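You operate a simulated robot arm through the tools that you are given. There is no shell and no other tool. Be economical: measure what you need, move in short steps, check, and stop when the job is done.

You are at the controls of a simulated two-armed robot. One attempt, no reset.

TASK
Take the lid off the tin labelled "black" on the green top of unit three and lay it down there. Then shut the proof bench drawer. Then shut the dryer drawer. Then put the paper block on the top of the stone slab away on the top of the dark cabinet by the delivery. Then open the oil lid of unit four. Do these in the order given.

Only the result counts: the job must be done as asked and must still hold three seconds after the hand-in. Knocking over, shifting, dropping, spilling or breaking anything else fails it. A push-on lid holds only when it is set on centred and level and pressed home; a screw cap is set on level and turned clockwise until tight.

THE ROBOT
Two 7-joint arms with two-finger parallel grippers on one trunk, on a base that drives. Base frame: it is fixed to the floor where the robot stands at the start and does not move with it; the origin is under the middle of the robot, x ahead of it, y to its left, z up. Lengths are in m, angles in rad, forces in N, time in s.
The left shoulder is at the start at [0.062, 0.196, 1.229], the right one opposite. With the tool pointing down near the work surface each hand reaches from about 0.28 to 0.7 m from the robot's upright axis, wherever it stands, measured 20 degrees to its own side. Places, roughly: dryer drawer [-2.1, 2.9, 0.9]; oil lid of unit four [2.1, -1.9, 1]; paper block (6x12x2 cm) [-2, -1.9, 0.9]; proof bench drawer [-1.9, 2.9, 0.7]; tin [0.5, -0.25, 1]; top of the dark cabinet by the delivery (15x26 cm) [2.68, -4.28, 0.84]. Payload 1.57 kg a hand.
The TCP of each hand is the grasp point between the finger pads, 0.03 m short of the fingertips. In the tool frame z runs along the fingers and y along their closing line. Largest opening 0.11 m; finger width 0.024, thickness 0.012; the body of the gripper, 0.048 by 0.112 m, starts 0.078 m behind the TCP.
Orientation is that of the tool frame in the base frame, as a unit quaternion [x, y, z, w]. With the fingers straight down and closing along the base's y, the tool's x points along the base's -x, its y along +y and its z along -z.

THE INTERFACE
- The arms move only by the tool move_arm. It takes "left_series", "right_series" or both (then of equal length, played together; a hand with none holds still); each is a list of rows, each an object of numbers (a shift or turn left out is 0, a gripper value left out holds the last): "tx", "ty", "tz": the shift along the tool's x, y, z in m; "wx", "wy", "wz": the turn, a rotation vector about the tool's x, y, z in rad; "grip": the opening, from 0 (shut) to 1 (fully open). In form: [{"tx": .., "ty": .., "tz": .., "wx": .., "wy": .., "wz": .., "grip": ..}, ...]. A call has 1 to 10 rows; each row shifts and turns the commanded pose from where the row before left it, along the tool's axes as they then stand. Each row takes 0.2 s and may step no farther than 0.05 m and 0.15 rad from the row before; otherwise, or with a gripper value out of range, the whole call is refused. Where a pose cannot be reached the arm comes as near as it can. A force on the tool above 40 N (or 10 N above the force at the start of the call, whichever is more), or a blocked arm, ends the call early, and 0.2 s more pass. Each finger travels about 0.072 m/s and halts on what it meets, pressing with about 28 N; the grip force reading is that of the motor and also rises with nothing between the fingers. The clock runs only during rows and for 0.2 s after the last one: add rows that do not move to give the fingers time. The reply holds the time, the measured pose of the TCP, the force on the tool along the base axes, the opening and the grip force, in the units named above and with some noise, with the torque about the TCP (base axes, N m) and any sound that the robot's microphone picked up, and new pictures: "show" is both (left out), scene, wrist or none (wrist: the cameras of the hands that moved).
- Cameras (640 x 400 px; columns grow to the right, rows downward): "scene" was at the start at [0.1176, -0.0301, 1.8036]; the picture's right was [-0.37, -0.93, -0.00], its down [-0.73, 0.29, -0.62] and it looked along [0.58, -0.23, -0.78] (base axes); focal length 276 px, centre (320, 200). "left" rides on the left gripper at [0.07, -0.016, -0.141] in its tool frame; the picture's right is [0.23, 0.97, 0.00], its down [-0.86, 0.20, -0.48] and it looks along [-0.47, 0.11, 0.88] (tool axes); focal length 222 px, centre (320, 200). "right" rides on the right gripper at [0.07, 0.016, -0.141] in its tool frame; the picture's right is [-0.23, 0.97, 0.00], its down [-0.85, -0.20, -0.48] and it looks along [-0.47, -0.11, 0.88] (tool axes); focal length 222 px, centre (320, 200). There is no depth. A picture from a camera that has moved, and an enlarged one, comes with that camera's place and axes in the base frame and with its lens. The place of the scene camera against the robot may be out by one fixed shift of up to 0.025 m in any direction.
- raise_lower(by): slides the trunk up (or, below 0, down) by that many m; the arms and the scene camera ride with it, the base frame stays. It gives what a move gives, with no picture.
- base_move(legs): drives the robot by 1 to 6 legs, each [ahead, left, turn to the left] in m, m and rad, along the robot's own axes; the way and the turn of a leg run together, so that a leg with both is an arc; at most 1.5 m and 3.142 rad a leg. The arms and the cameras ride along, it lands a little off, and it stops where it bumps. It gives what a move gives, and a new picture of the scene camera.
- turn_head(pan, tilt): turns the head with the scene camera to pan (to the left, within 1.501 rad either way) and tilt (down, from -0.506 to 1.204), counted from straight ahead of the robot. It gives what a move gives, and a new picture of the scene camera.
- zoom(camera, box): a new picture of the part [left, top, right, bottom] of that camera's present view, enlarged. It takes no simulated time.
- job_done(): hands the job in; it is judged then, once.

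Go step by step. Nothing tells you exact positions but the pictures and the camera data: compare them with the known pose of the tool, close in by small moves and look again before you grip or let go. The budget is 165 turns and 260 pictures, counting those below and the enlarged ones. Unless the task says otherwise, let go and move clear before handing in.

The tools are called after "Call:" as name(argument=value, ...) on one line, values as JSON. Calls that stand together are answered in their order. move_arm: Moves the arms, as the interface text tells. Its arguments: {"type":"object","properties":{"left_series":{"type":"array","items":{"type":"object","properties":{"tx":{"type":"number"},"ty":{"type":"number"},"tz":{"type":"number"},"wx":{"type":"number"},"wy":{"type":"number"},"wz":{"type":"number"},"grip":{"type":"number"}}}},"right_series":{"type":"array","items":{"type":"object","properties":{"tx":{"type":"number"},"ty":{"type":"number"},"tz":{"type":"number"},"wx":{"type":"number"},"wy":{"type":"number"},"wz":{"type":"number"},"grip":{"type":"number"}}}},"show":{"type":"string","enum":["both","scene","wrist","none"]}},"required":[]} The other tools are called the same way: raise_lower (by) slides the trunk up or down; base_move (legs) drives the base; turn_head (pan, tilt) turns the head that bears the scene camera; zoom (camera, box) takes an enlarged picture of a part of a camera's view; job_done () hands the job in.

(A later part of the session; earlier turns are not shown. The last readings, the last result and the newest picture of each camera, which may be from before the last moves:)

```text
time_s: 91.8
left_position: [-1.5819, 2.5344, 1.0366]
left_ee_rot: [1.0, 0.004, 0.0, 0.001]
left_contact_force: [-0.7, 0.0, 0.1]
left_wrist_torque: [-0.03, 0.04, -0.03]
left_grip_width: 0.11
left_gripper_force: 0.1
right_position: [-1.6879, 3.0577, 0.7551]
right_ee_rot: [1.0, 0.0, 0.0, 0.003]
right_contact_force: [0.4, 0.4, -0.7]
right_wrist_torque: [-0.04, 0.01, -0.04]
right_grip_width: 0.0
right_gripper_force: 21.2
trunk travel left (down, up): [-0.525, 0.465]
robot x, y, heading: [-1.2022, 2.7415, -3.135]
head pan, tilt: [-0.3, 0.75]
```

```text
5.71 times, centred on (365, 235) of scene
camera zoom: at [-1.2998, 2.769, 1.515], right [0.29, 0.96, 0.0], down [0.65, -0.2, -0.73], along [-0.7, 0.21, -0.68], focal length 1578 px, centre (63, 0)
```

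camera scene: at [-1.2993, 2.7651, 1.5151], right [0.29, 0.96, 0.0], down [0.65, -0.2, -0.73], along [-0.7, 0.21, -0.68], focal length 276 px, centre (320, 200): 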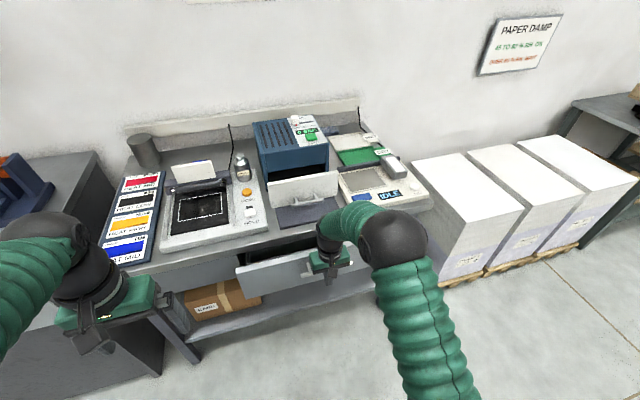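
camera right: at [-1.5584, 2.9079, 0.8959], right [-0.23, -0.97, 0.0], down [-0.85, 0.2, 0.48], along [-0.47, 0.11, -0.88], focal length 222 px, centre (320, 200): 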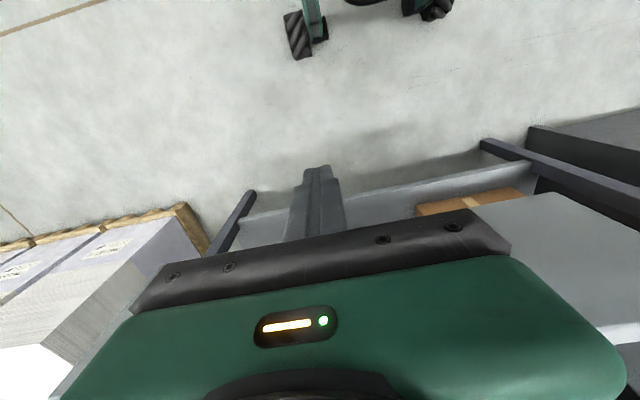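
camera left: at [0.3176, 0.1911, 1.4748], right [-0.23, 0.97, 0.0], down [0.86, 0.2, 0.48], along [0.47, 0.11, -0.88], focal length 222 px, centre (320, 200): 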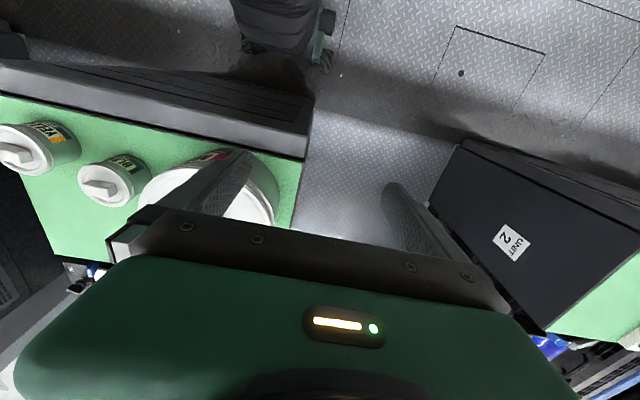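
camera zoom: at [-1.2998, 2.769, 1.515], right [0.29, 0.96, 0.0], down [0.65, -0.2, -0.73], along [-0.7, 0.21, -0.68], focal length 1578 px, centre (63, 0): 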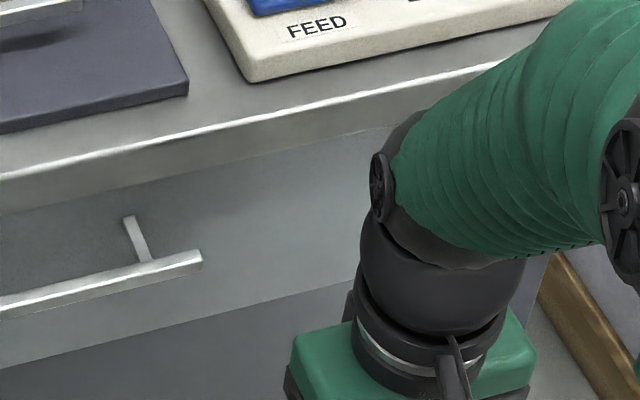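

The drawer looks shut, but I want to exclude that the palm hit the bench edge instead. I tilt the fingers forward and press the panel directly.

Call:
move_arm(right_series=[{"wy": -0.15}, {"wy": -0.15}, {"wy": -0.15}, {"wy": -0.15}, {"tx": -0.0165, "tz": 0.0113}, {"tx": -0.0165, "tz": 0.0113}, {"tx": -0.0165, "tz": 0.0113}, {"tx": -0.0165, "tz": 0.0113}, {"tx": -0.0165, "tz": 0.0113}, {}], show="scene")

Call:
move_arm(right_series=[{"tx": -0.008, "tz": 0.0056}, {"tx": -0.008, "tz": 0.0056}, {"tx": -0.008, "tz": 0.0056}, {"tx": -0.008, "tz": 0.0056}, {"tx": -0.008, "tz": 0.0056}, {"tx": -0.008, "tz": 0.0056}, {"tx": -0.008, "tz": 0.0056}], show="scene")

```text
time_s: 94.0
left_position: [-1.5822, 2.5321, 1.0366]
left_ee_rot: [1.0, 0.004, -0.001, 0.0]
left_contact_force: [-0.2, -0.3, 0.5]
left_wrist_torque: [0.0, -0.01, 0.0]
left_grip_width: 0.1103
left_gripper_force: 0.0
right_position: [-1.7884, 3.0569, 0.7554]
right_ee_rot: [0.956, -0.002, -0.295, 0.001]
right_contact_force: [0.1, -0.6, 0.4]
right_wrist_torque: [0.0, 0.03, 0.0]
right_grip_width: 0.0003
right_gripper_force: 21.5
trunk travel left (down, up): [-0.525, 0.465]
robot x, y, heading: [-1.1982, 2.7434, -3.132]
head pan, tilt: [-0.3, 0.75]
camera scene: at [-1.299, 2.7663, 1.5151], right [0.29, 0.96, 0.0], down [0.65, -0.2, -0.73], along [-0.7, 0.21, -0.68], focal length 276 px, centre (320, 200)
```

scene: 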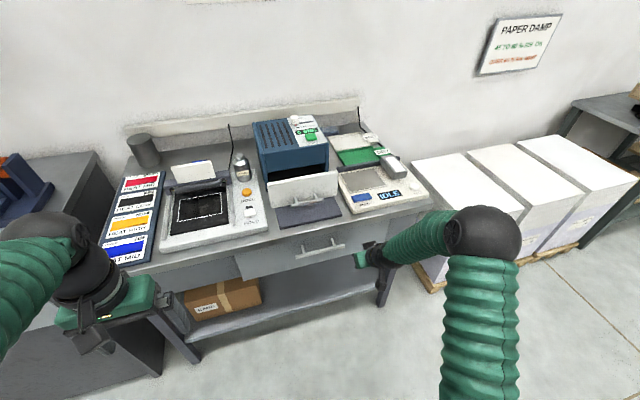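

```text
time_s: 95.6
left_position: [-1.5791, 2.5303, 1.0375]
left_ee_rot: [1.0, 0.002, -0.002, 0.0]
left_contact_force: [-0.6, -0.4, 0.5]
left_wrist_torque: [0.02, -0.02, 0.0]
left_grip_width: 0.1102
left_gripper_force: 0.0
right_position: [-1.8531, 3.0571, 0.7539]
right_ee_rot: [0.957, -0.003, -0.291, 0.0]
right_contact_force: [27.3, -0.5, 4.2]
right_wrist_torque: [0.31, -0.45, 0.02]
right_grip_width: 0.0002
right_gripper_force: 21.5
trunk travel left (down, up): [-0.525, 0.465]
robot x, y, heading: [-1.201, 2.7393, -3.135]
head pan, tilt: [-0.3, 0.75]
camera scene: at [-1.2933, 2.7657, 1.5155], right [0.29, 0.96, 0.0], down [0.65, -0.2, -0.73], along [-0.7, 0.21, -0.68], focal length 276 px, centre (320, 200)
```

scene: 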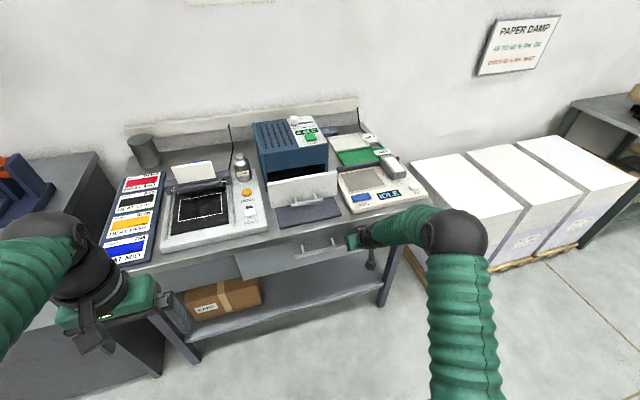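

The panel is firmly at its stop (27 N at the fingertip, face at x≈-1.88), so the proof bench drawer is shut. Next is the dryer: I pull the hand back, raise the trunk and move closer.

Call:
move_arm(right_series=[{"tx": 0.025, "tz": -0.017}, {"tx": 0.025, "tz": -0.017}, {"tx": 0.025, "tz": -0.017}, {"tx": 0.025, "tz": -0.017}, {"tx": 0.025, "tz": -0.017}, {"tx": 0.025, "tz": -0.017}, {"tx": 0.025, "tz": -0.017}, {"ty": 0.045}, {"ty": 0.045}, {"ty": 0.045}], show="none")

Call:
raise_lower(by=0.22)

Call:
base_move(legs=[[0.2, 0, 0]])

Call:
zoom(camera="scene", box=[170, 170, 470, 370])

```text
time_s: 97.8
left_position: [-1.5818, 2.5307, 1.0361]
left_ee_rot: [1.0, 0.002, -0.001, -0.001]
left_contact_force: [0.2, 0.0, 0.2]
left_wrist_torque: [0.03, 0.02, -0.03]
left_grip_width: 0.11
left_gripper_force: 0.1
right_position: [-1.6472, 2.9182, 0.7546]
right_ee_rot: [0.955, -0.003, -0.295, -0.001]
right_contact_force: [0.8, 0.1, 0.1]
right_wrist_torque: [0.01, -0.03, -0.03]
right_grip_width: 0.0
right_gripper_force: 21.1
trunk travel left (down, up): [-0.525, 0.465]
robot x, y, heading: [-1.1981, 2.7382, -3.131]
head pan, tilt: [-0.3, 0.75]
```

```text
time_s: 100.2
left_position: [-1.5833, 2.5301, 1.2563]
left_ee_rot: [1.0, 0.003, 0.0, 0.001]
left_contact_force: [0.2, 0.1, 0.9]
left_wrist_torque: [0.01, 0.03, -0.01]
left_grip_width: 0.1098
left_gripper_force: 0.1
right_position: [-1.6481, 2.9205, 0.9746]
right_ee_rot: [0.956, -0.001, -0.295, 0.0]
right_contact_force: [0.8, -0.2, 0.9]
right_wrist_torque: [-0.03, -0.04, 0.0]
right_grip_width: 0.0
right_gripper_force: 21.4
trunk travel left (down, up): [-0.745, 0.245]
robot x, y, heading: [-1.2012, 2.7412, -3.138]
head pan, tilt: [-0.3, 0.75]
```

```text
time_s: 101.8
left_position: [-1.7801, 2.5315, 1.2577]
left_ee_rot: [1.0, 0.002, -0.002, -0.001]
left_contact_force: [0.1, -0.2, 0.0]
left_wrist_torque: [0.02, 0.0, 0.02]
left_grip_width: 0.11
left_gripper_force: 0.1
right_position: [-1.8456, 2.9197, 0.976]
right_ee_rot: [0.955, -0.003, -0.297, 0.0]
right_contact_force: [0.0, 0.6, -1.0]
right_wrist_torque: [0.01, 0.02, 0.02]
right_grip_width: 0.0
right_gripper_force: 21.4
trunk travel left (down, up): [-0.745, 0.245]
robot x, y, heading: [-1.4033, 2.7414, -3.135]
head pan, tilt: [-0.3, 0.75]
camera scene: at [-1.4948, 2.7643, 1.7356], right [0.29, 0.96, 0.0], down [0.65, -0.2, -0.73], along [-0.7, 0.21, -0.68], focal length 276 px, centre (320, 200)
```

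scene: 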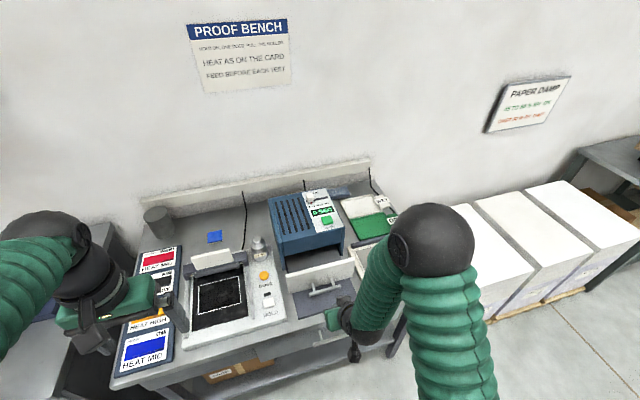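

```text
2.00 times, centred on (320, 270) of scene
camera zoom: at [-1.4948, 2.7643, 1.7356], right [0.29, 0.96, 0.0], down [0.65, -0.2, -0.73], along [-0.7, 0.21, -0.68], focal length 552 px, centre (320, 60)
```

zoom: 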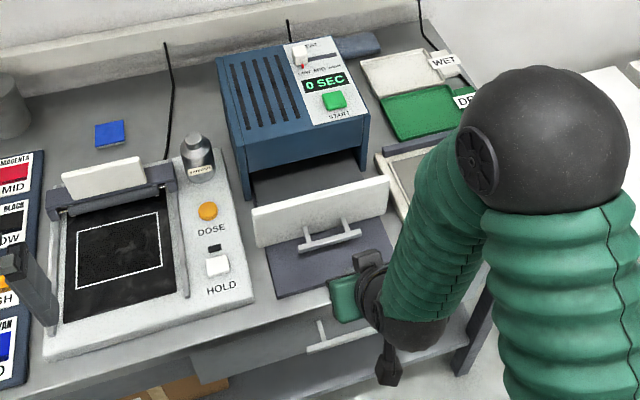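

The dryer handle is at about (-1.936, 2.912, 0.897). I lower the fingertips to that height and push.

Call:
move_arm(right_series=[{"tx": 0.014, "tz": 0.02}, {"tx": 0.014, "tz": 0.021}, {"ty": 0.006, "tx": -0.0165, "tz": 0.0113}, {"tx": -0.0165, "tz": 0.0113}, {"tx": -0.0165, "tz": 0.0113}, {"tx": -0.0165, "tz": 0.0113}, {"tx": -0.0083, "tz": 0.0056}, {}], show="none")

Call:
zoom(camera="scene", box=[230, 180, 430, 340])

```text
time_s: 103.5
left_position: [-1.7851, 2.5301, 1.2564]
left_ee_rot: [1.0, 0.002, -0.001, 0.0]
left_contact_force: [-0.2, 0.1, -0.3]
left_wrist_torque: [0.01, -0.02, 0.01]
left_grip_width: 0.11
left_gripper_force: 0.1
right_position: [-1.9379, 2.9144, 0.9256]
right_ee_rot: [0.955, -0.003, -0.296, 0.0]
right_contact_force: [-0.5, -0.2, -0.7]
right_wrist_torque: [0.01, 0.0, -0.03]
right_grip_width: 0.0
right_gripper_force: 21.4
trunk travel left (down, up): [-0.745, 0.245]
robot x, y, heading: [-1.4015, 2.744, -3.133]
head pan, tilt: [-0.3, 0.75]
```

```text
2.50 times, centred on (330, 260) of scene
camera zoom: at [-1.5013, 2.7642, 1.7351], right [0.29, 0.96, 0.0], down [0.65, -0.2, -0.73], along [-0.7, 0.21, -0.68], focal length 690 px, centre (295, 50)
```

zoom: 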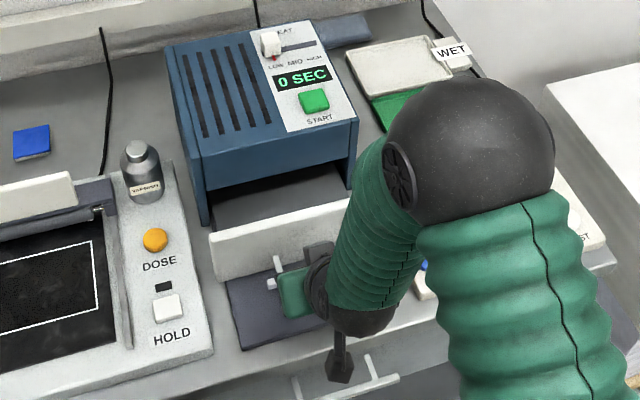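

Call:
move_arm(right_series=[{"tx": -0.0125, "tz": 0.0085}, {"tx": -0.0125, "tz": 0.0085}, {"tx": -0.0125, "tz": 0.0085}, {"tx": -0.0125, "tz": 0.0085}, {}], show="none")

Call:
zoom(camera="scene", box=[230, 180, 430, 340])

```text
time_s: 104.8
left_position: [-1.7838, 2.5311, 1.2568]
left_ee_rot: [1.0, 0.002, -0.001, 0.0]
left_contact_force: [-0.7, 0.5, 0.0]
left_wrist_torque: [0.02, 0.0, 0.0]
left_grip_width: 0.1099
left_gripper_force: 0.0
right_position: [-2.0011, 2.9155, 0.9258]
right_ee_rot: [0.955, -0.003, -0.296, -0.001]
right_contact_force: [-0.2, 0.3, 2.3]
right_wrist_torque: [-0.03, 0.06, 0.03]
right_grip_width: 0.0003
right_gripper_force: 21.5
trunk travel left (down, up): [-0.745, 0.245]
robot x, y, heading: [-1.4046, 2.7425, -3.139]
head pan, tilt: [-0.3, 0.75]
```

```text
2.50 times, centred on (330, 260) of scene
camera zoom: at [-1.501, 2.7643, 1.7351], right [0.29, 0.96, 0.0], down [0.65, -0.2, -0.73], along [-0.7, 0.21, -0.68], focal length 690 px, centre (295, 50)
```

zoom: 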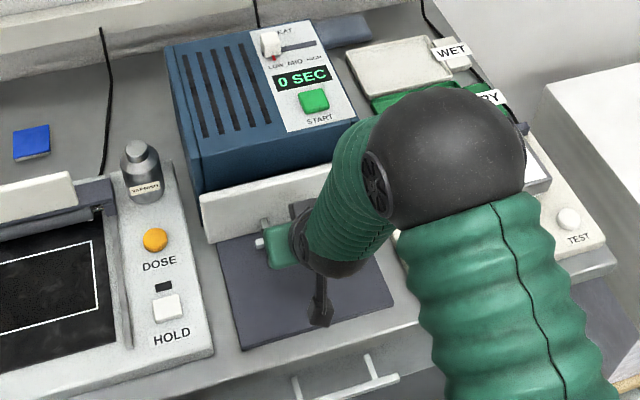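

Call:
move_arm(right_series=[{"tx": -0.0083, "tz": 0.0056}, {"tx": -0.0083, "tz": 0.0056}, {"tx": -0.0083, "tz": 0.0056}, {"tx": -0.0083, "tz": 0.0056}, {"tx": -0.0083, "tz": 0.0056}, {}], show="none")

Call:
zoom(camera="scene", box=[230, 180, 430, 340])

```text
time_s: 105.8
left_position: [-1.7737, 2.5304, 1.26]
left_ee_rot: [1.0, 0.001, -0.005, -0.001]
left_contact_force: [-1.1, 0.1, 0.5]
left_wrist_torque: [0.0, 0.01, 0.0]
left_grip_width: 0.1103
left_gripper_force: 0.1
right_position: [-2.0273, 2.9151, 0.9278]
right_ee_rot: [0.957, -0.004, -0.292, -0.002]
right_contact_force: [28.0, 1.3, 31.6]
right_wrist_torque: [0.04, -0.47, 0.17]
right_grip_width: 0.0002
right_gripper_force: 21.6
trunk travel left (down, up): [-0.745, 0.245]
robot x, y, heading: [-1.3998, 2.7383, -3.139]
head pan, tilt: [-0.3, 0.75]
stopped in row 5 (right hand): the force on the tool passed its limit at 46 N (the readings are from after the stop); the commanded pose is now the measured one
```

```text
2.50 times, centred on (330, 260) of scene
camera zoom: at [-1.4852, 2.7619, 1.7369], right [0.29, 0.96, 0.0], down [0.65, -0.2, -0.74], along [-0.7, 0.21, -0.68], focal length 690 px, centre (295, 50)
```

zoom: 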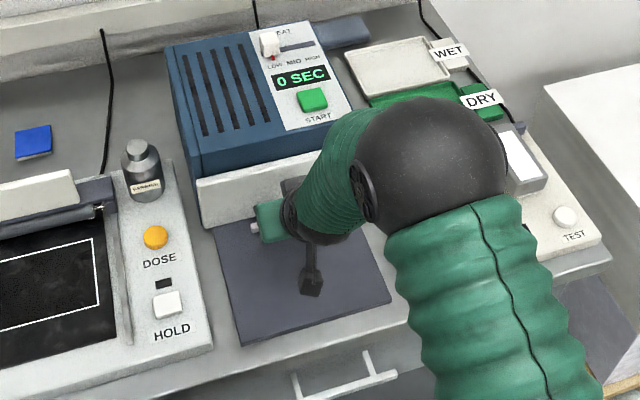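

Call:
move_arm(right_series=[{"tz": -0.01}, {"tx": 0.0125, "tz": -0.0085}, {"tx": 0.025, "tz": -0.017}, {"tx": 0.025, "tz": -0.017}, {"tx": 0.025, "tz": -0.017}, {"tx": 0.025, "tz": -0.017}, {"ty": -0.04, "tz": -0.03}, {"ty": -0.04}], show="none")

Call:
zoom(camera="scene", box=[230, 180, 430, 340])

Call:
zoom(camera="scene", box=[270, 210, 370, 290])

```text
time_s: 107.6
left_position: [-1.7855, 2.5346, 1.2559]
left_ee_rot: [1.0, 0.002, 0.0, 0.001]
left_contact_force: [-0.6, -0.3, 0.5]
left_wrist_torque: [-0.01, -0.03, 0.02]
left_grip_width: 0.11
left_gripper_force: 0.0
right_position: [-1.8771, 2.9955, 0.9537]
right_ee_rot: [0.958, -0.003, -0.287, 0.002]
right_contact_force: [0.7, 0.2, -0.7]
right_wrist_torque: [-0.04, -0.01, 0.04]
right_grip_width: 0.0
right_gripper_force: 21.9
trunk travel left (down, up): [-0.745, 0.245]
robot x, y, heading: [-1.401, 2.7413, -3.137]
head pan, tilt: [-0.3, 0.75]
```

```text
2.50 times, centred on (330, 260) of scene
camera zoom: at [-1.5016, 2.7689, 1.735], right [0.29, 0.96, 0.0], down [0.65, -0.2, -0.73], along [-0.7, 0.21, -0.68], focal length 690 px, centre (295, 50)
```

zoom: 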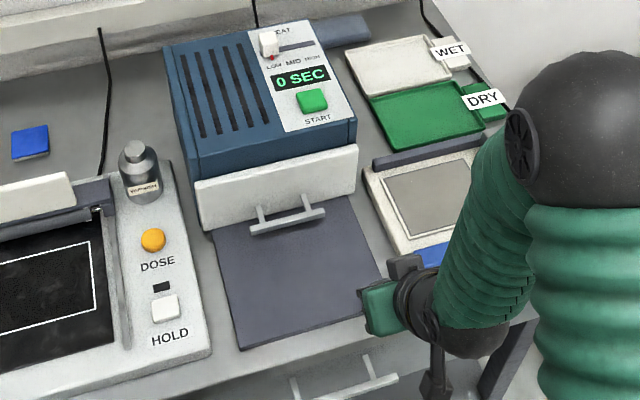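

```text
5.00 times, centred on (320, 250) of scene
camera zoom: at [-1.5016, 2.7689, 1.735], right [0.29, 0.96, 0.0], down [0.65, -0.2, -0.73], along [-0.7, 0.21, -0.68], focal length 1381 px, centre (320, -50)
```

zoom: 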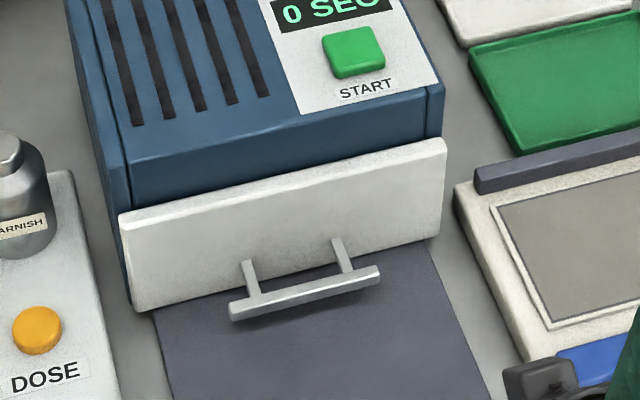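

It looks shut. I press once more, higher on the white front, to make sure that it is home.

Call:
move_arm(right_series=[{"ty": 0.045}, {"ty": 0.045}, {"tx": -0.025, "tz": 0.0165}, {"tx": -0.025, "tz": 0.0165}, {"tx": -0.025, "tz": 0.0165}, {"tx": -0.025, "tz": 0.0165}, {"tx": -0.0084, "tz": 0.0055}, {"tx": -0.0084, "tz": 0.0055}, {"tx": -0.006, "tz": 0.004}, {"tx": -0.006, "tz": 0.004}], show="none")

```text
time_s: 109.8
left_position: [-1.7832, 2.5301, 1.2563]
left_ee_rot: [1.0, 0.002, 0.0, 0.0]
left_contact_force: [0.8, 0.2, 0.5]
left_wrist_torque: [0.02, 0.03, 0.01]
left_grip_width: 0.1102
left_gripper_force: 0.0
right_position: [-2.0317, 2.9051, 0.9554]
right_ee_rot: [0.957, -0.003, -0.289, -0.001]
right_contact_force: [-1.2, -0.1, -0.6]
right_wrist_torque: [-0.02, -0.01, -0.02]
right_grip_width: 0.0
right_gripper_force: 21.4
trunk travel left (down, up): [-0.745, 0.245]
robot x, y, heading: [-1.4035, 2.7422, -3.135]
head pan, tilt: [-0.3, 0.75]
```

Call:
move_arm(right_series=[{"tx": -0.006, "tz": 0.004}, {"tx": -0.006, "tz": 0.004}, {"tx": -0.006, "tz": 0.004}, {"tx": -0.006, "tz": 0.004}, {"tx": -0.006, "tz": 0.004}, {"tx": -0.006, "tz": 0.004}], show="none")

Call:
zoom(camera="scene", box=[230, 180, 430, 340])

```text
time_s: 111.1
left_position: [-1.7788, 2.5308, 1.2582]
left_ee_rot: [1.0, 0.001, -0.002, 0.0]
left_contact_force: [0.4, -0.4, -0.2]
left_wrist_torque: [0.02, 0.01, -0.01]
left_grip_width: 0.1099
left_gripper_force: 0.2
right_position: [-2.0541, 2.9054, 0.9527]
right_ee_rot: [0.96, -0.003, -0.278, 0.0]
right_contact_force: [21.6, 0.5, 10.1]
right_wrist_torque: [0.01, -0.41, -0.03]
right_grip_width: 0.0002
right_gripper_force: 20.8
trunk travel left (down, up): [-0.745, 0.245]
robot x, y, heading: [-1.3976, 2.7432, -3.138]
head pan, tilt: [-0.3, 0.75]
stopped in row 6 (right hand): the force on the tool passed its limit at 43 N (the readings are from after the stop); the commanded pose is now the measured one
```

```text
2.50 times, centred on (330, 260) of scene
camera zoom: at [-1.49, 2.7632, 1.7363], right [0.29, 0.96, 0.0], down [0.65, -0.2, -0.73], along [-0.7, 0.21, -0.68], focal length 690 px, centre (295, 50)
```

zoom: 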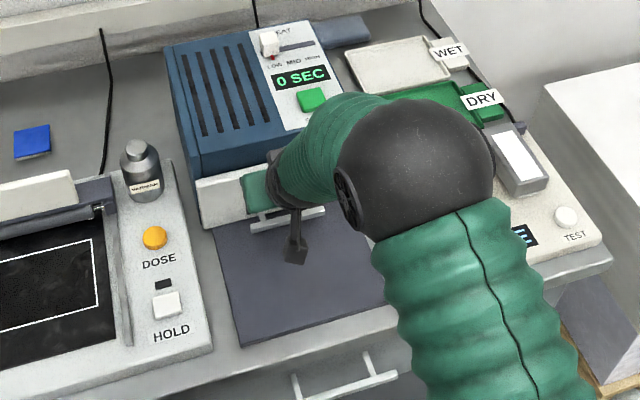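

Call:
move_arm(right_series=[{"tx": 0.025, "tz": -0.017}, {"tx": 0.03, "tz": -0.021}, {"tx": 0.035, "tz": -0.024}, {"tx": 0.035, "tz": -0.024}, {"tx": 0.035, "tz": -0.024}, {"tx": 0.035, "tz": -0.024}, {"tx": 0.035, "tz": -0.024}, {"tx": 0.03, "tz": -0.024, "ty": -0.03}, {"wy": 0.15, "ty": -0.03}, {"wy": 0.15, "ty": -0.03}], show="none")

Call:
zoom(camera="scene", box=[230, 180, 430, 340])

```text
time_s: 113.3
left_position: [-1.7837, 2.5337, 1.2567]
left_ee_rot: [1.0, 0.002, 0.0, 0.002]
left_contact_force: [-0.7, -0.6, 0.4]
left_wrist_torque: [0.0, 0.0, -0.02]
left_grip_width: 0.1101
left_gripper_force: 0.2
right_position: [-1.8108, 2.9908, 0.9367]
right_ee_rot: [0.991, -0.002, -0.132, 0.001]
right_contact_force: [0.3, 0.8, -0.4]
right_wrist_torque: [-0.06, 0.02, 0.02]
right_grip_width: 0.0
right_gripper_force: 21.2
right hand out of reach, approached as far as the arm can: row 7, 8
trunk travel left (down, up): [-0.745, 0.245]
robot x, y, heading: [-1.4022, 2.7409, -3.136]
head pan, tilt: [-0.3, 0.75]
```

```text
2.50 times, centred on (330, 260) of scene
camera zoom: at [-1.4999, 2.7682, 1.7351], right [0.29, 0.96, 0.0], down [0.65, -0.2, -0.73], along [-0.7, 0.21, -0.68], focal length 690 px, centre (295, 50)
```

zoom: 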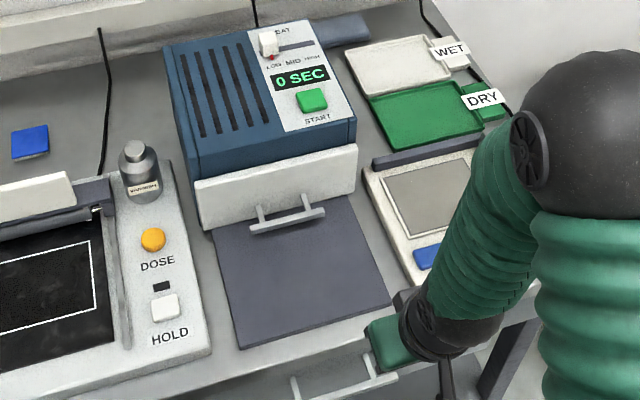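

Both drawers are shut. I level the right hand, then go back into the aisle and strafe towards the stone slab.

Call:
move_arm(right_series=[{"wy": 0.14}, {"wy": 0.13}, {"tz": -0.04}, {"tz": -0.04}, {"tz": -0.04}, {}], show="none")

Call:
base_move(legs=[[-0.35, 0, 0], [0, 1.45, 0], [0, 1.45, 0], [0, 1.35, 0]])

```text
time_s: 114.7
left_position: [-1.785, 2.5315, 1.255]
left_ee_rot: [1.0, 0.002, 0.0, 0.001]
left_contact_force: [-0.1, -0.1, 0.0]
left_wrist_torque: [0.0, -0.02, 0.0]
left_grip_width: 0.1101
left_gripper_force: 0.0
right_position: [-1.8099, 2.9868, 1.057]
right_ee_rot: [1.0, -0.001, 0.003, 0.002]
right_contact_force: [0.6, 0.0, 0.3]
right_wrist_torque: [0.02, 0.02, 0.0]
right_grip_width: 0.0
right_gripper_force: 21.3
trunk travel left (down, up): [-0.745, 0.245]
robot x, y, heading: [-1.4028, 2.7444, -3.135]
head pan, tilt: [-0.3, 0.75]
```

```text
time_s: 137.1
left_position: [-1.2813, -1.7779, 1.2559]
left_ee_rot: [1.0, 0.018, 0.0, 0.001]
left_contact_force: [-0.4, 0.4, -0.7]
left_wrist_torque: [-0.01, 0.0, 0.01]
left_grip_width: 0.1098
left_gripper_force: 0.2
right_position: [-1.3233, -1.3235, 1.0562]
right_ee_rot: [1.0, 0.015, 0.002, 0.001]
right_contact_force: [-0.4, 0.2, -0.3]
right_wrist_torque: [-0.03, -0.01, -0.03]
right_grip_width: 0.0001
right_gripper_force: 21.4
trunk travel left (down, up): [-0.745, 0.245]
robot x, y, heading: [-0.9128, -1.5581, -3.104]
head pan, tilt: [-0.3, 0.75]
camera scene: at [-1.0057, -1.5353, 1.7351], right [0.26, 0.97, 0.0], down [0.66, -0.18, -0.73], along [-0.71, 0.19, -0.68], focal length 276 px, centre (320, 200)
```

scene: 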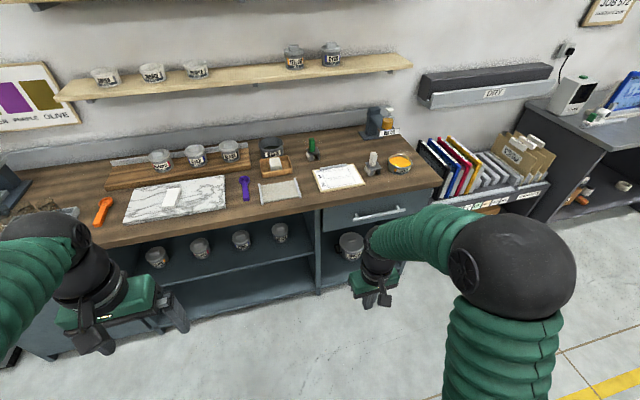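

Call:
zoom(camera="scene", box=[100, 130, 300, 255])

Call:
zoom(camera="scene", box=[130, 170, 230, 230])

```text
3.20 times, centred on (200, 192) of scene
camera zoom: at [-1.0057, -1.5353, 1.7351], right [0.26, 0.97, 0.0], down [0.66, -0.18, -0.73], along [-0.71, 0.19, -0.68], focal length 884 px, centre (704, 224)
```

zoom: 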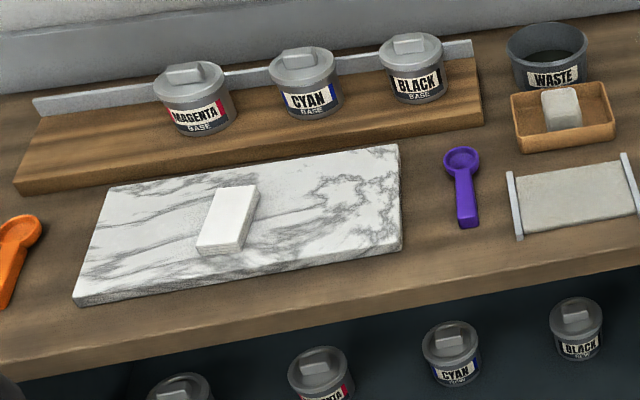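

```text
6.40 times, centred on (180, 200) of scene
camera zoom: at [-1.0057, -1.5353, 1.7351], right [0.26, 0.97, 0.0], down [0.66, -0.18, -0.73], along [-0.71, 0.19, -0.68], focal length 1768 px, centre (1216, 200)
```

zoom: 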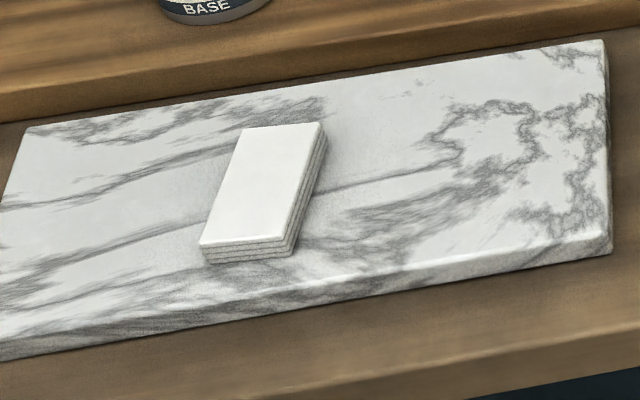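

The paper block lies on the marble slab near (-2.04, -1.94), its long side along x. I drive up so that the left hand can take it across its 6 cm width.

Call:
base_move(legs=[[0.3, 0.19, -0.037], [0.28, 0, 0]])

Call:
turn_head(pan=0.3, tilt=0.9)

Call:
zoom(camera="left", box=[0, 0, 640, 400])

```text
time_s: 140.9
left_position: [-1.852, -1.9586, 1.2579]
left_ee_rot: [1.0, -0.003, -0.001, 0.0]
left_contact_force: [-0.3, -0.3, -0.6]
left_wrist_torque: [-0.03, 0.02, 0.02]
left_grip_width: 0.11
left_gripper_force: 0.0
right_position: [-1.8754, -1.5026, 1.0562]
right_ee_rot: [1.0, -0.006, 0.002, 0.002]
right_contact_force: [-0.1, 0.6, 0.6]
right_wrist_torque: [0.0, -0.01, -0.01]
right_grip_width: 0.0002
right_gripper_force: 21.6
trunk travel left (down, up): [-0.745, 0.245]
robot x, y, heading: [-1.4725, -1.7543, 3.139]
head pan, tilt: [-0.3, 0.75]
camera scene: at [-1.5656, -1.727, 1.7354], right [0.3, 0.95, 0.0], down [0.65, -0.2, -0.73], along [-0.7, 0.22, -0.68], focal length 276 px, centre (320, 200)
```

scene: 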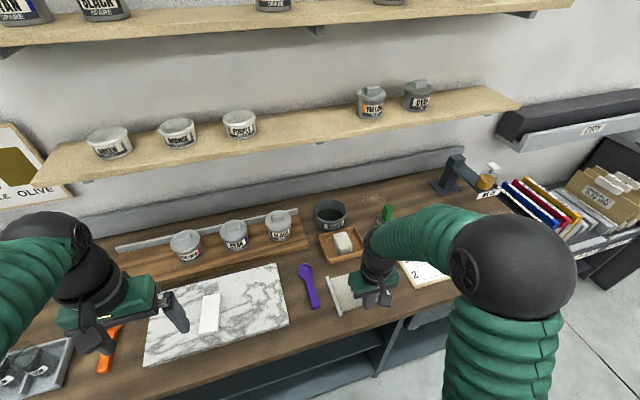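

```text
time_s: 141.9
left_position: [-1.8541, -1.9583, 1.2563]
left_ee_rot: [1.0, -0.003, -0.001, 0.0]
left_contact_force: [-0.1, -0.3, 0.4]
left_wrist_torque: [0.03, 0.0, 0.01]
left_grip_width: 0.11
left_gripper_force: 0.0
right_position: [-1.8768, -1.5029, 1.0555]
right_ee_rot: [1.0, -0.006, 0.003, 0.001]
right_contact_force: [0.0, -0.4, 0.2]
right_wrist_torque: [0.05, 0.02, -0.01]
right_grip_width: 0.0
right_gripper_force: 21.2
trunk travel left (down, up): [-0.745, 0.245]
robot x, y, heading: [-1.4699, -1.7518, 3.144]
head pan, tilt: [0.3, 0.901]
camera scene: at [-1.563, -1.7744, 1.7232], right [-0.29, 0.96, 0.0], down [0.75, 0.23, -0.62], along [-0.59, -0.18, -0.78], focal length 276 px, centre (320, 200)
```

scene: 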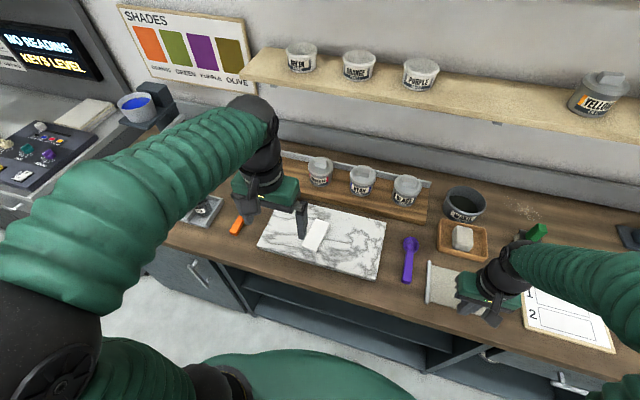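

```text
1.00 times, centred on (320, 200) of left (not enlarged: the box is as wide or as high as the picture)
camera zoom: at [-1.7849, -1.9428, 1.3958], right [0.22, -0.97, 0.0], down [-0.86, -0.2, 0.48], along [-0.47, -0.11, -0.88], focal length 222 px, centre (320, 200)
```

zoom: 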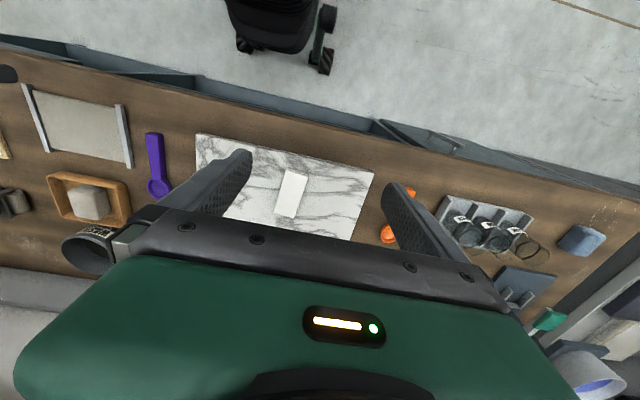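

Call:
move_arm(left_series=[{"tx": -0.04, "ty": -0.012}, {"tx": -0.04, "ty": -0.012}, {"tx": -0.045}, {"tx": -0.045}, {"tz": 0.045}, {"tz": 0.045}, {"tz": 0.045}, {"tz": 0.045}, {"tz": 0.045}, {}], show="both")

Call:
zoom(camera="scene", box=[240, 160, 400, 290])

```text
time_s: 144.1
left_position: [-2.0215, -1.9344, 1.0331]
left_ee_rot: [1.0, -0.003, 0.0, 0.0]
left_contact_force: [0.1, 0.5, -0.6]
left_wrist_torque: [0.02, 0.0, 0.0]
left_grip_width: 0.11
left_gripper_force: 0.1
right_position: [-1.8768, -1.5029, 1.0563]
right_ee_rot: [1.0, -0.006, 0.002, 0.001]
right_contact_force: [-0.6, -0.5, 0.3]
right_wrist_torque: [0.01, -0.01, 0.03]
right_grip_width: 0.0002
right_gripper_force: 20.9
trunk travel left (down, up): [-0.745, 0.245]
robot x, y, heading: [-1.4708, -1.7531, 3.135]
head pan, tilt: [0.3, 0.901]
camera scene: at [-1.5638, -1.7749, 1.7232], right [-0.29, 0.96, 0.0], down [0.75, 0.23, -0.62], along [-0.59, -0.18, -0.79], focal length 276 px, centre (320, 200)
camera left: at [-1.9518, -1.9191, 1.1733], right [0.22, -0.97, 0.0], down [-0.86, -0.2, 0.48], along [-0.47, -0.11, -0.88], focal length 222 px, centre (320, 200)
```

scene: 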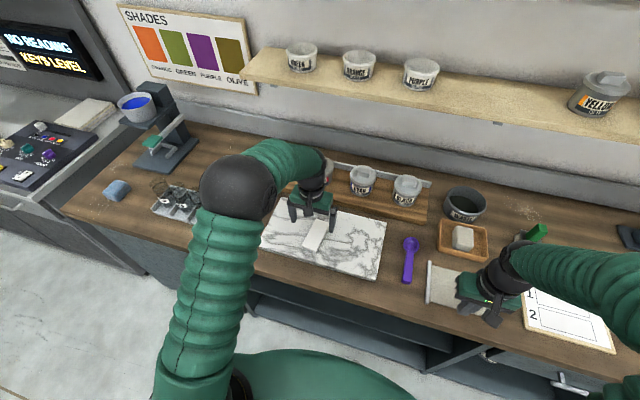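
left: 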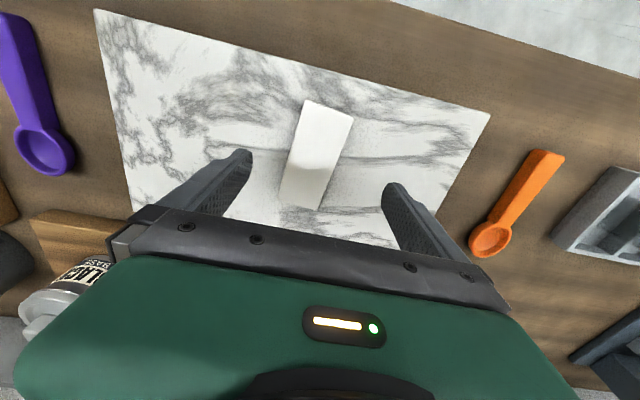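

```text
3.08 times, centred on (320, 225) of scene
camera zoom: at [-1.5638, -1.7749, 1.7232], right [-0.29, 0.96, 0.0], down [0.75, 0.23, -0.62], along [-0.59, -0.18, -0.79], focal length 850 px, centre (320, 123)
```

zoom: 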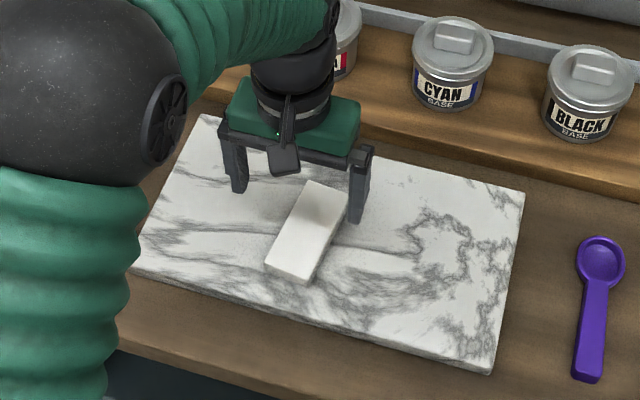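

Call:
move_arm(left_series=[{"tz": 0.02, "ty": -0.003}, {"tz": 0.02}, {}], show="wrist")

Call:
zoom(camera="scene", box=[260, 170, 370, 260])

```text
time_s: 144.9
left_position: [-2.0236, -1.9303, 0.993]
left_ee_rot: [1.0, -0.003, -0.001, 0.0]
left_contact_force: [-0.1, 0.0, -1.0]
left_wrist_torque: [0.05, 0.0, 0.02]
left_grip_width: 0.1101
left_gripper_force: 0.1
right_position: [-1.8768, -1.5034, 1.0582]
right_ee_rot: [1.0, -0.005, 0.001, 0.001]
right_contact_force: [0.1, -0.4, -0.2]
right_wrist_torque: [-0.01, 0.01, -0.05]
right_grip_width: 0.0
right_gripper_force: 21.2
trunk travel left (down, up): [-0.745, 0.245]
robot x, y, heading: [-1.4715, -1.7502, 3.138]
head pan, tilt: [0.3, 0.901]
camera left: at [-1.9535, -1.9146, 1.133], right [0.22, -0.97, 0.0], down [-0.85, -0.2, 0.48], along [-0.47, -0.11, -0.88], focal length 222 px, centre (320, 200)
```

left: 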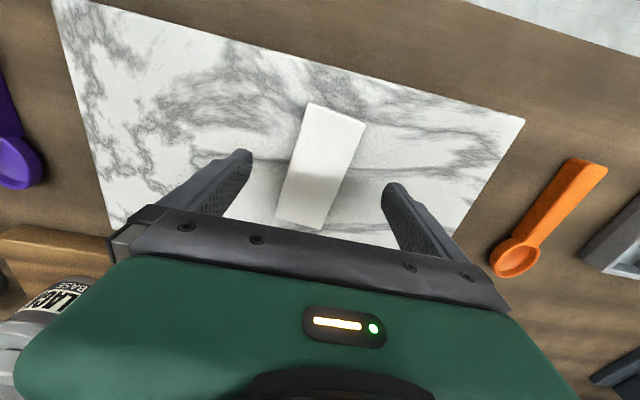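

```text
4.44 times, centred on (315, 215) of scene
camera zoom: at [-1.5631, -1.775, 1.7232], right [-0.29, 0.96, 0.0], down [0.75, 0.23, -0.62], along [-0.59, -0.18, -0.78], focal length 1228 px, centre (342, 133)
```

zoom: 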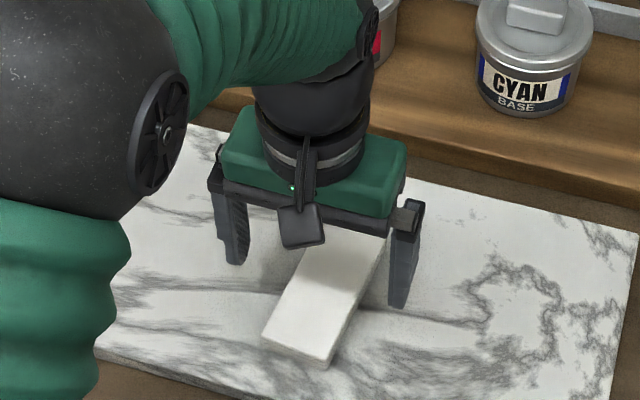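

Call:
move_arm(left_series=[{"tz": 0.01}, {"tz": 0.008}, {"tz": 0.006}, {}], show="wrist")

Call:
zoom(camera="scene", box=[260, 170, 370, 260])

```text
time_s: 145.9
left_position: [-2.0236, -1.9321, 0.9676]
left_ee_rot: [1.0, -0.002, -0.001, 0.0]
left_contact_force: [1.5, 0.5, 0.3]
left_wrist_torque: [0.0, -0.03, 0.0]
left_grip_width: 0.11
left_gripper_force: 0.1
right_position: [-1.8774, -1.5031, 1.0562]
right_ee_rot: [1.0, -0.006, 0.003, 0.0]
right_contact_force: [0.2, 0.6, -0.3]
right_wrist_torque: [0.03, 0.0, 0.0]
right_grip_width: 0.0
right_gripper_force: 21.1
trunk travel left (down, up): [-0.745, 0.245]
robot x, y, heading: [-1.4749, -1.7578, 3.136]
head pan, tilt: [0.3, 0.901]
camera left: at [-1.9539, -1.9158, 1.1068], right [0.22, -0.97, 0.0], down [-0.86, -0.2, 0.48], along [-0.47, -0.11, -0.88], focal length 222 px, centre (320, 200)
```

left: 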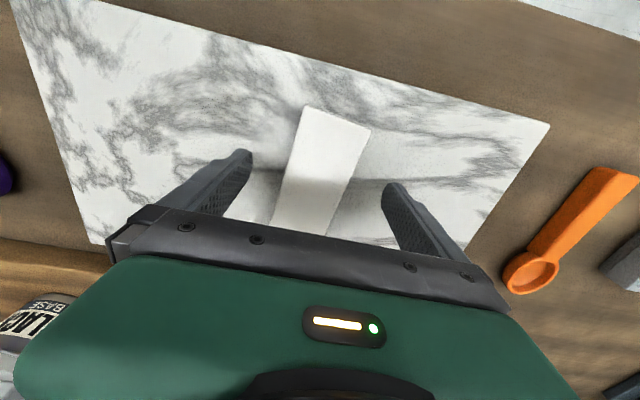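

```text
4.44 times, centred on (315, 215) of scene
camera zoom: at [-1.5641, -1.7749, 1.7231], right [-0.29, 0.96, 0.0], down [0.75, 0.23, -0.62], along [-0.59, -0.18, -0.79], focal length 1228 px, centre (342, 133)
```

zoom: 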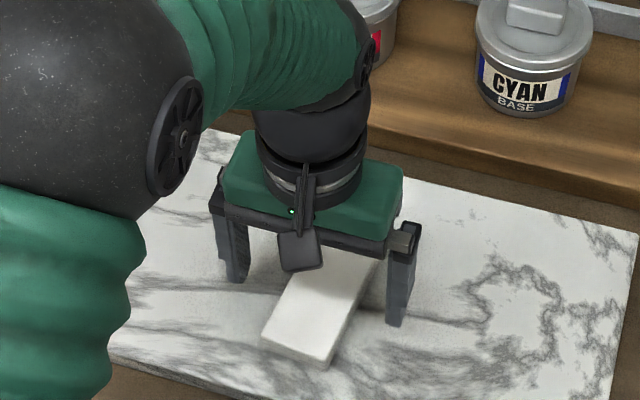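

Call:
move_arm(left_series=[{"tz": 0.006}, {"tz": 0.006}, {"tz": 0.004}, {}], show="none")

Call:
zoom(camera="scene", box=[270, 190, 350, 250])

```text
time_s: 146.9
left_position: [-2.0248, -1.9309, 0.9509]
left_ee_rot: [1.0, -0.002, -0.001, 0.0]
left_contact_force: [-2.1, -1.1, 8.3]
left_wrist_torque: [0.42, -0.07, 0.05]
left_grip_width: 0.1096
left_gripper_force: 0.0
right_position: [-1.8762, -1.5033, 1.0566]
right_ee_rot: [1.0, -0.006, 0.002, 0.001]
right_contact_force: [0.1, -1.0, 0.5]
right_wrist_torque: [-0.01, -0.03, -0.02]
right_grip_width: 0.0
right_gripper_force: 21.0
trunk travel left (down, up): [-0.745, 0.245]
robot x, y, heading: [-1.4689, -1.7542, 3.138]
head pan, tilt: [0.3, 0.901]
```

```text
6.67 times, centred on (310, 220) of scene
camera zoom: at [-1.5628, -1.7744, 1.7234], right [-0.29, 0.96, 0.0], down [0.75, 0.23, -0.62], along [-0.59, -0.18, -0.78], focal length 1841 px, centre (387, 67)
```

zoom: 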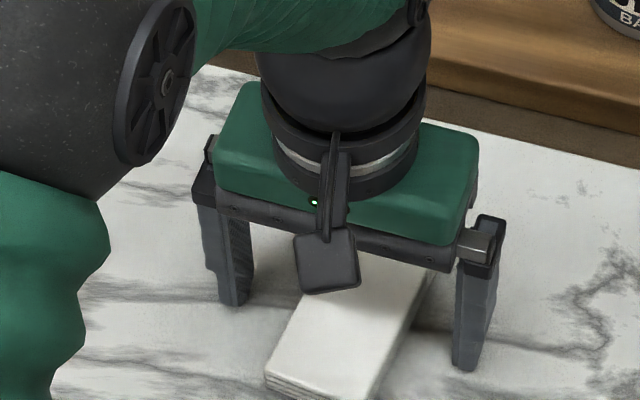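

Fingertips touch the slab. I lift 4 mm and close on the block.

Call:
move_arm(left_series=[{"tz": -0.005}, {"grip": 0.6}, {}, {"grip": 0.5}, {"grip": 0.4}, {}], show="wrist")

```text
time_s: 148.3
left_position: [-2.0255, -1.9323, 0.9575]
left_ee_rot: [1.0, -0.003, 0.0, 0.0]
left_contact_force: [0.6, -0.1, 0.3]
left_wrist_torque: [0.01, 0.02, -0.01]
left_grip_width: 0.0517
left_gripper_force: 28.4
right_position: [-1.8768, -1.5032, 1.0571]
right_ee_rot: [1.0, -0.007, 0.003, 0.001]
right_contact_force: [-0.1, 0.6, -0.7]
right_wrist_torque: [-0.01, -0.05, -0.01]
right_grip_width: 0.0
right_gripper_force: 21.0
trunk travel left (down, up): [-0.745, 0.245]
robot x, y, heading: [-1.4702, -1.7515, 3.136]
head pan, tilt: [0.3, 0.901]
camera left: at [-1.9549, -1.9161, 1.096], right [0.22, -0.97, 0.0], down [-0.86, -0.2, 0.48], along [-0.47, -0.11, -0.88], focal length 222 px, centre (320, 200)
```

left: 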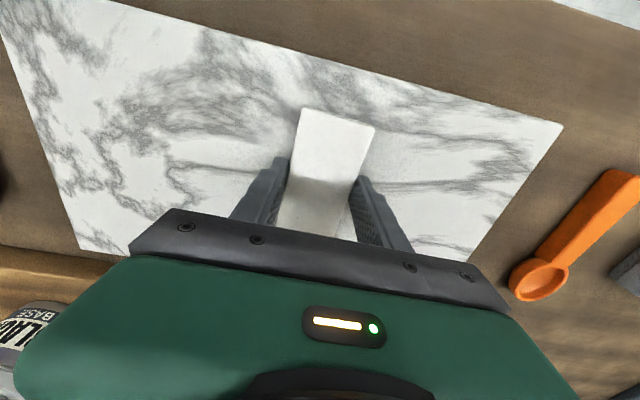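

Call:
move_arm(left_series=[{"tz": -0.02}, {"tz": -0.04}, {"tz": -0.04}, {"tz": -0.04}, {"tz": -0.03}, {}], show="both")

```text
time_s: 149.7
left_position: [-2.0235, -1.9348, 1.1258]
left_ee_rot: [1.0, -0.003, 0.0, -0.001]
left_contact_force: [-0.4, -0.4, -1.8]
left_wrist_torque: [0.02, -0.01, 0.0]
left_grip_width: 0.0514
left_gripper_force: 28.1
right_position: [-1.8773, -1.5036, 1.0566]
right_ee_rot: [1.0, -0.006, 0.003, 0.001]
right_contact_force: [1.1, -0.5, 0.4]
right_wrist_torque: [-0.01, -0.02, 0.0]
right_grip_width: 0.0001
right_gripper_force: 20.9
trunk travel left (down, up): [-0.745, 0.245]
robot x, y, heading: [-1.4739, -1.7538, 3.14]
head pan, tilt: [0.3, 0.901]
camera scene: at [-1.5642, -1.7748, 1.7231], right [-0.29, 0.96, 0.0], down [0.75, 0.23, -0.62], along [-0.59, -0.18, -0.79], focal length 276 px, centre (320, 200)
camera left: at [-1.9537, -1.9189, 1.2653], right [0.22, -0.97, 0.0], down [-0.86, -0.2, 0.48], along [-0.47, -0.11, -0.88], focal length 222 px, centre (320, 200)
```

scene: 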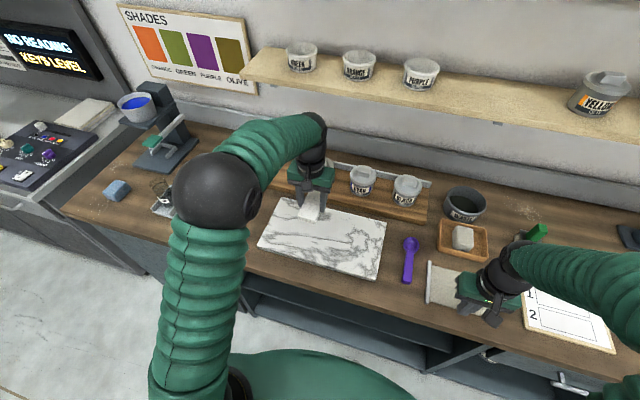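
left: 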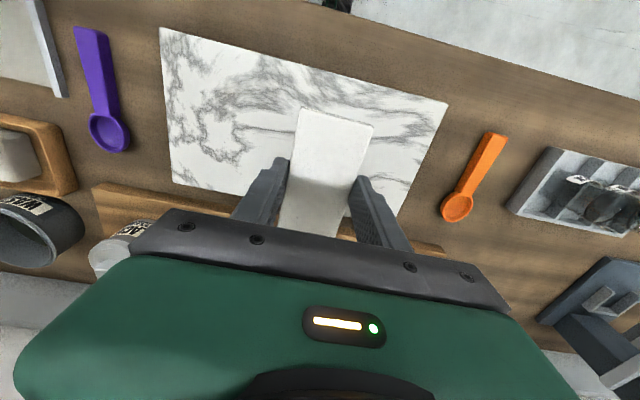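

The block is held. I tuck the arm in, back into the aisle, turn towards the delivery end and look.

Call:
move_arm(left_series=[{"tx": 0.04}, {"tx": 0.04}, {"tx": 0.04}, {"tx": 0.03}, {}], show="none")

Call:
base_move(legs=[[-0.75, 0, 0], [0, 0, 1.57]])

Call:
turn_head(pan=0.4, tilt=0.4)

```text
time_s: 150.9
left_position: [-1.8738, -1.9301, 1.1248]
left_ee_rot: [1.0, -0.002, 0.0, 0.0]
left_contact_force: [0.5, -0.3, -0.5]
left_wrist_torque: [-0.01, -0.01, 0.03]
left_grip_width: 0.0513
left_gripper_force: 28.5
right_position: [-1.8775, -1.5036, 1.0563]
right_ee_rot: [1.0, -0.006, 0.003, 0.0]
right_contact_force: [-0.3, 0.9, -0.6]
right_wrist_torque: [0.0, 0.03, -0.01]
right_grip_width: 0.0001
right_gripper_force: 22.3
trunk travel left (down, up): [-0.745, 0.245]
robot x, y, heading: [-1.4718, -1.7497, 3.138]
head pan, tilt: [0.3, 0.901]
```

```text
time_s: 158.9
left_position: [-0.5, -2.1322, 1.1242]
left_ee_rot: [0.678, 0.735, -0.001, 0.001]
left_contact_force: [0.3, 0.0, -0.3]
left_wrist_torque: [-0.04, -0.04, -0.04]
left_grip_width: 0.0513
left_gripper_force: 28.0
right_position: [-0.9262, -2.1716, 1.0568]
right_ee_rot: [0.681, 0.733, 0.003, -0.001]
right_contact_force: [-0.5, 0.2, 1.0]
right_wrist_torque: [-0.03, 0.03, 0.02]
right_grip_width: 0.0001
right_gripper_force: 21.5
trunk travel left (down, up): [-0.745, 0.245]
robot x, y, heading: [-0.711, -1.7459, -1.49]
head pan, tilt: [0.3, 0.901]
camera scene: at [-0.6674, -1.8492, 1.7232], right [-0.93, -0.37, 0.0], down [-0.29, 0.73, -0.62], along [0.23, -0.57, -0.78], focal length 276 px, centre (320, 200)
```

scene: 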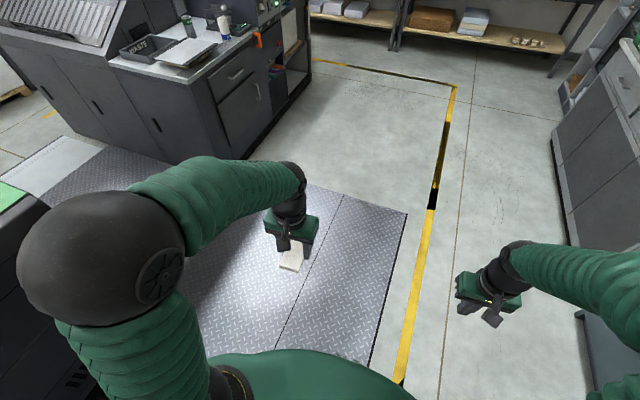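

```text
time_s: 159.9
left_position: [-0.502, -2.1306, 1.1246]
left_ee_rot: [0.678, 0.735, -0.001, 0.0]
left_contact_force: [0.0, -0.5, -0.2]
left_wrist_torque: [0.02, 0.04, 0.02]
left_grip_width: 0.0513
left_gripper_force: 27.5
right_position: [-0.9259, -2.1708, 1.0565]
right_ee_rot: [0.681, 0.732, 0.002, -0.001]
right_contact_force: [0.6, 0.4, -0.3]
right_wrist_torque: [0.0, 0.03, 0.0]
right_grip_width: 0.0
right_gripper_force: 21.3
trunk travel left (down, up): [-0.745, 0.245]
robot x, y, heading: [-0.7151, -1.748, -1.488]
head pan, tilt: [0.4, 0.4]
camera scene: at [-0.6523, -1.8612, 1.7661], right [-0.89, -0.46, 0.0], down [-0.18, 0.35, -0.92], along [0.43, -0.82, -0.39], focal length 276 px, centre (320, 200)
```

scene: 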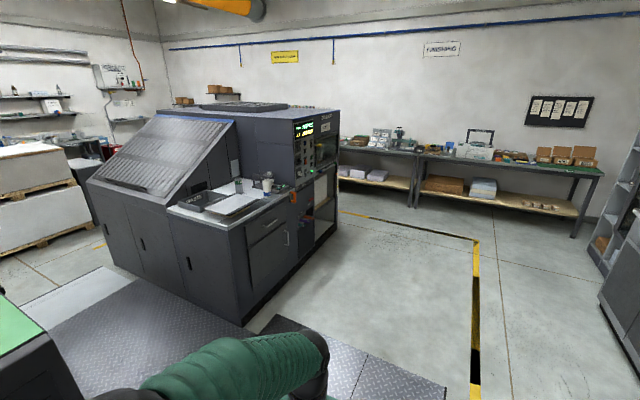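

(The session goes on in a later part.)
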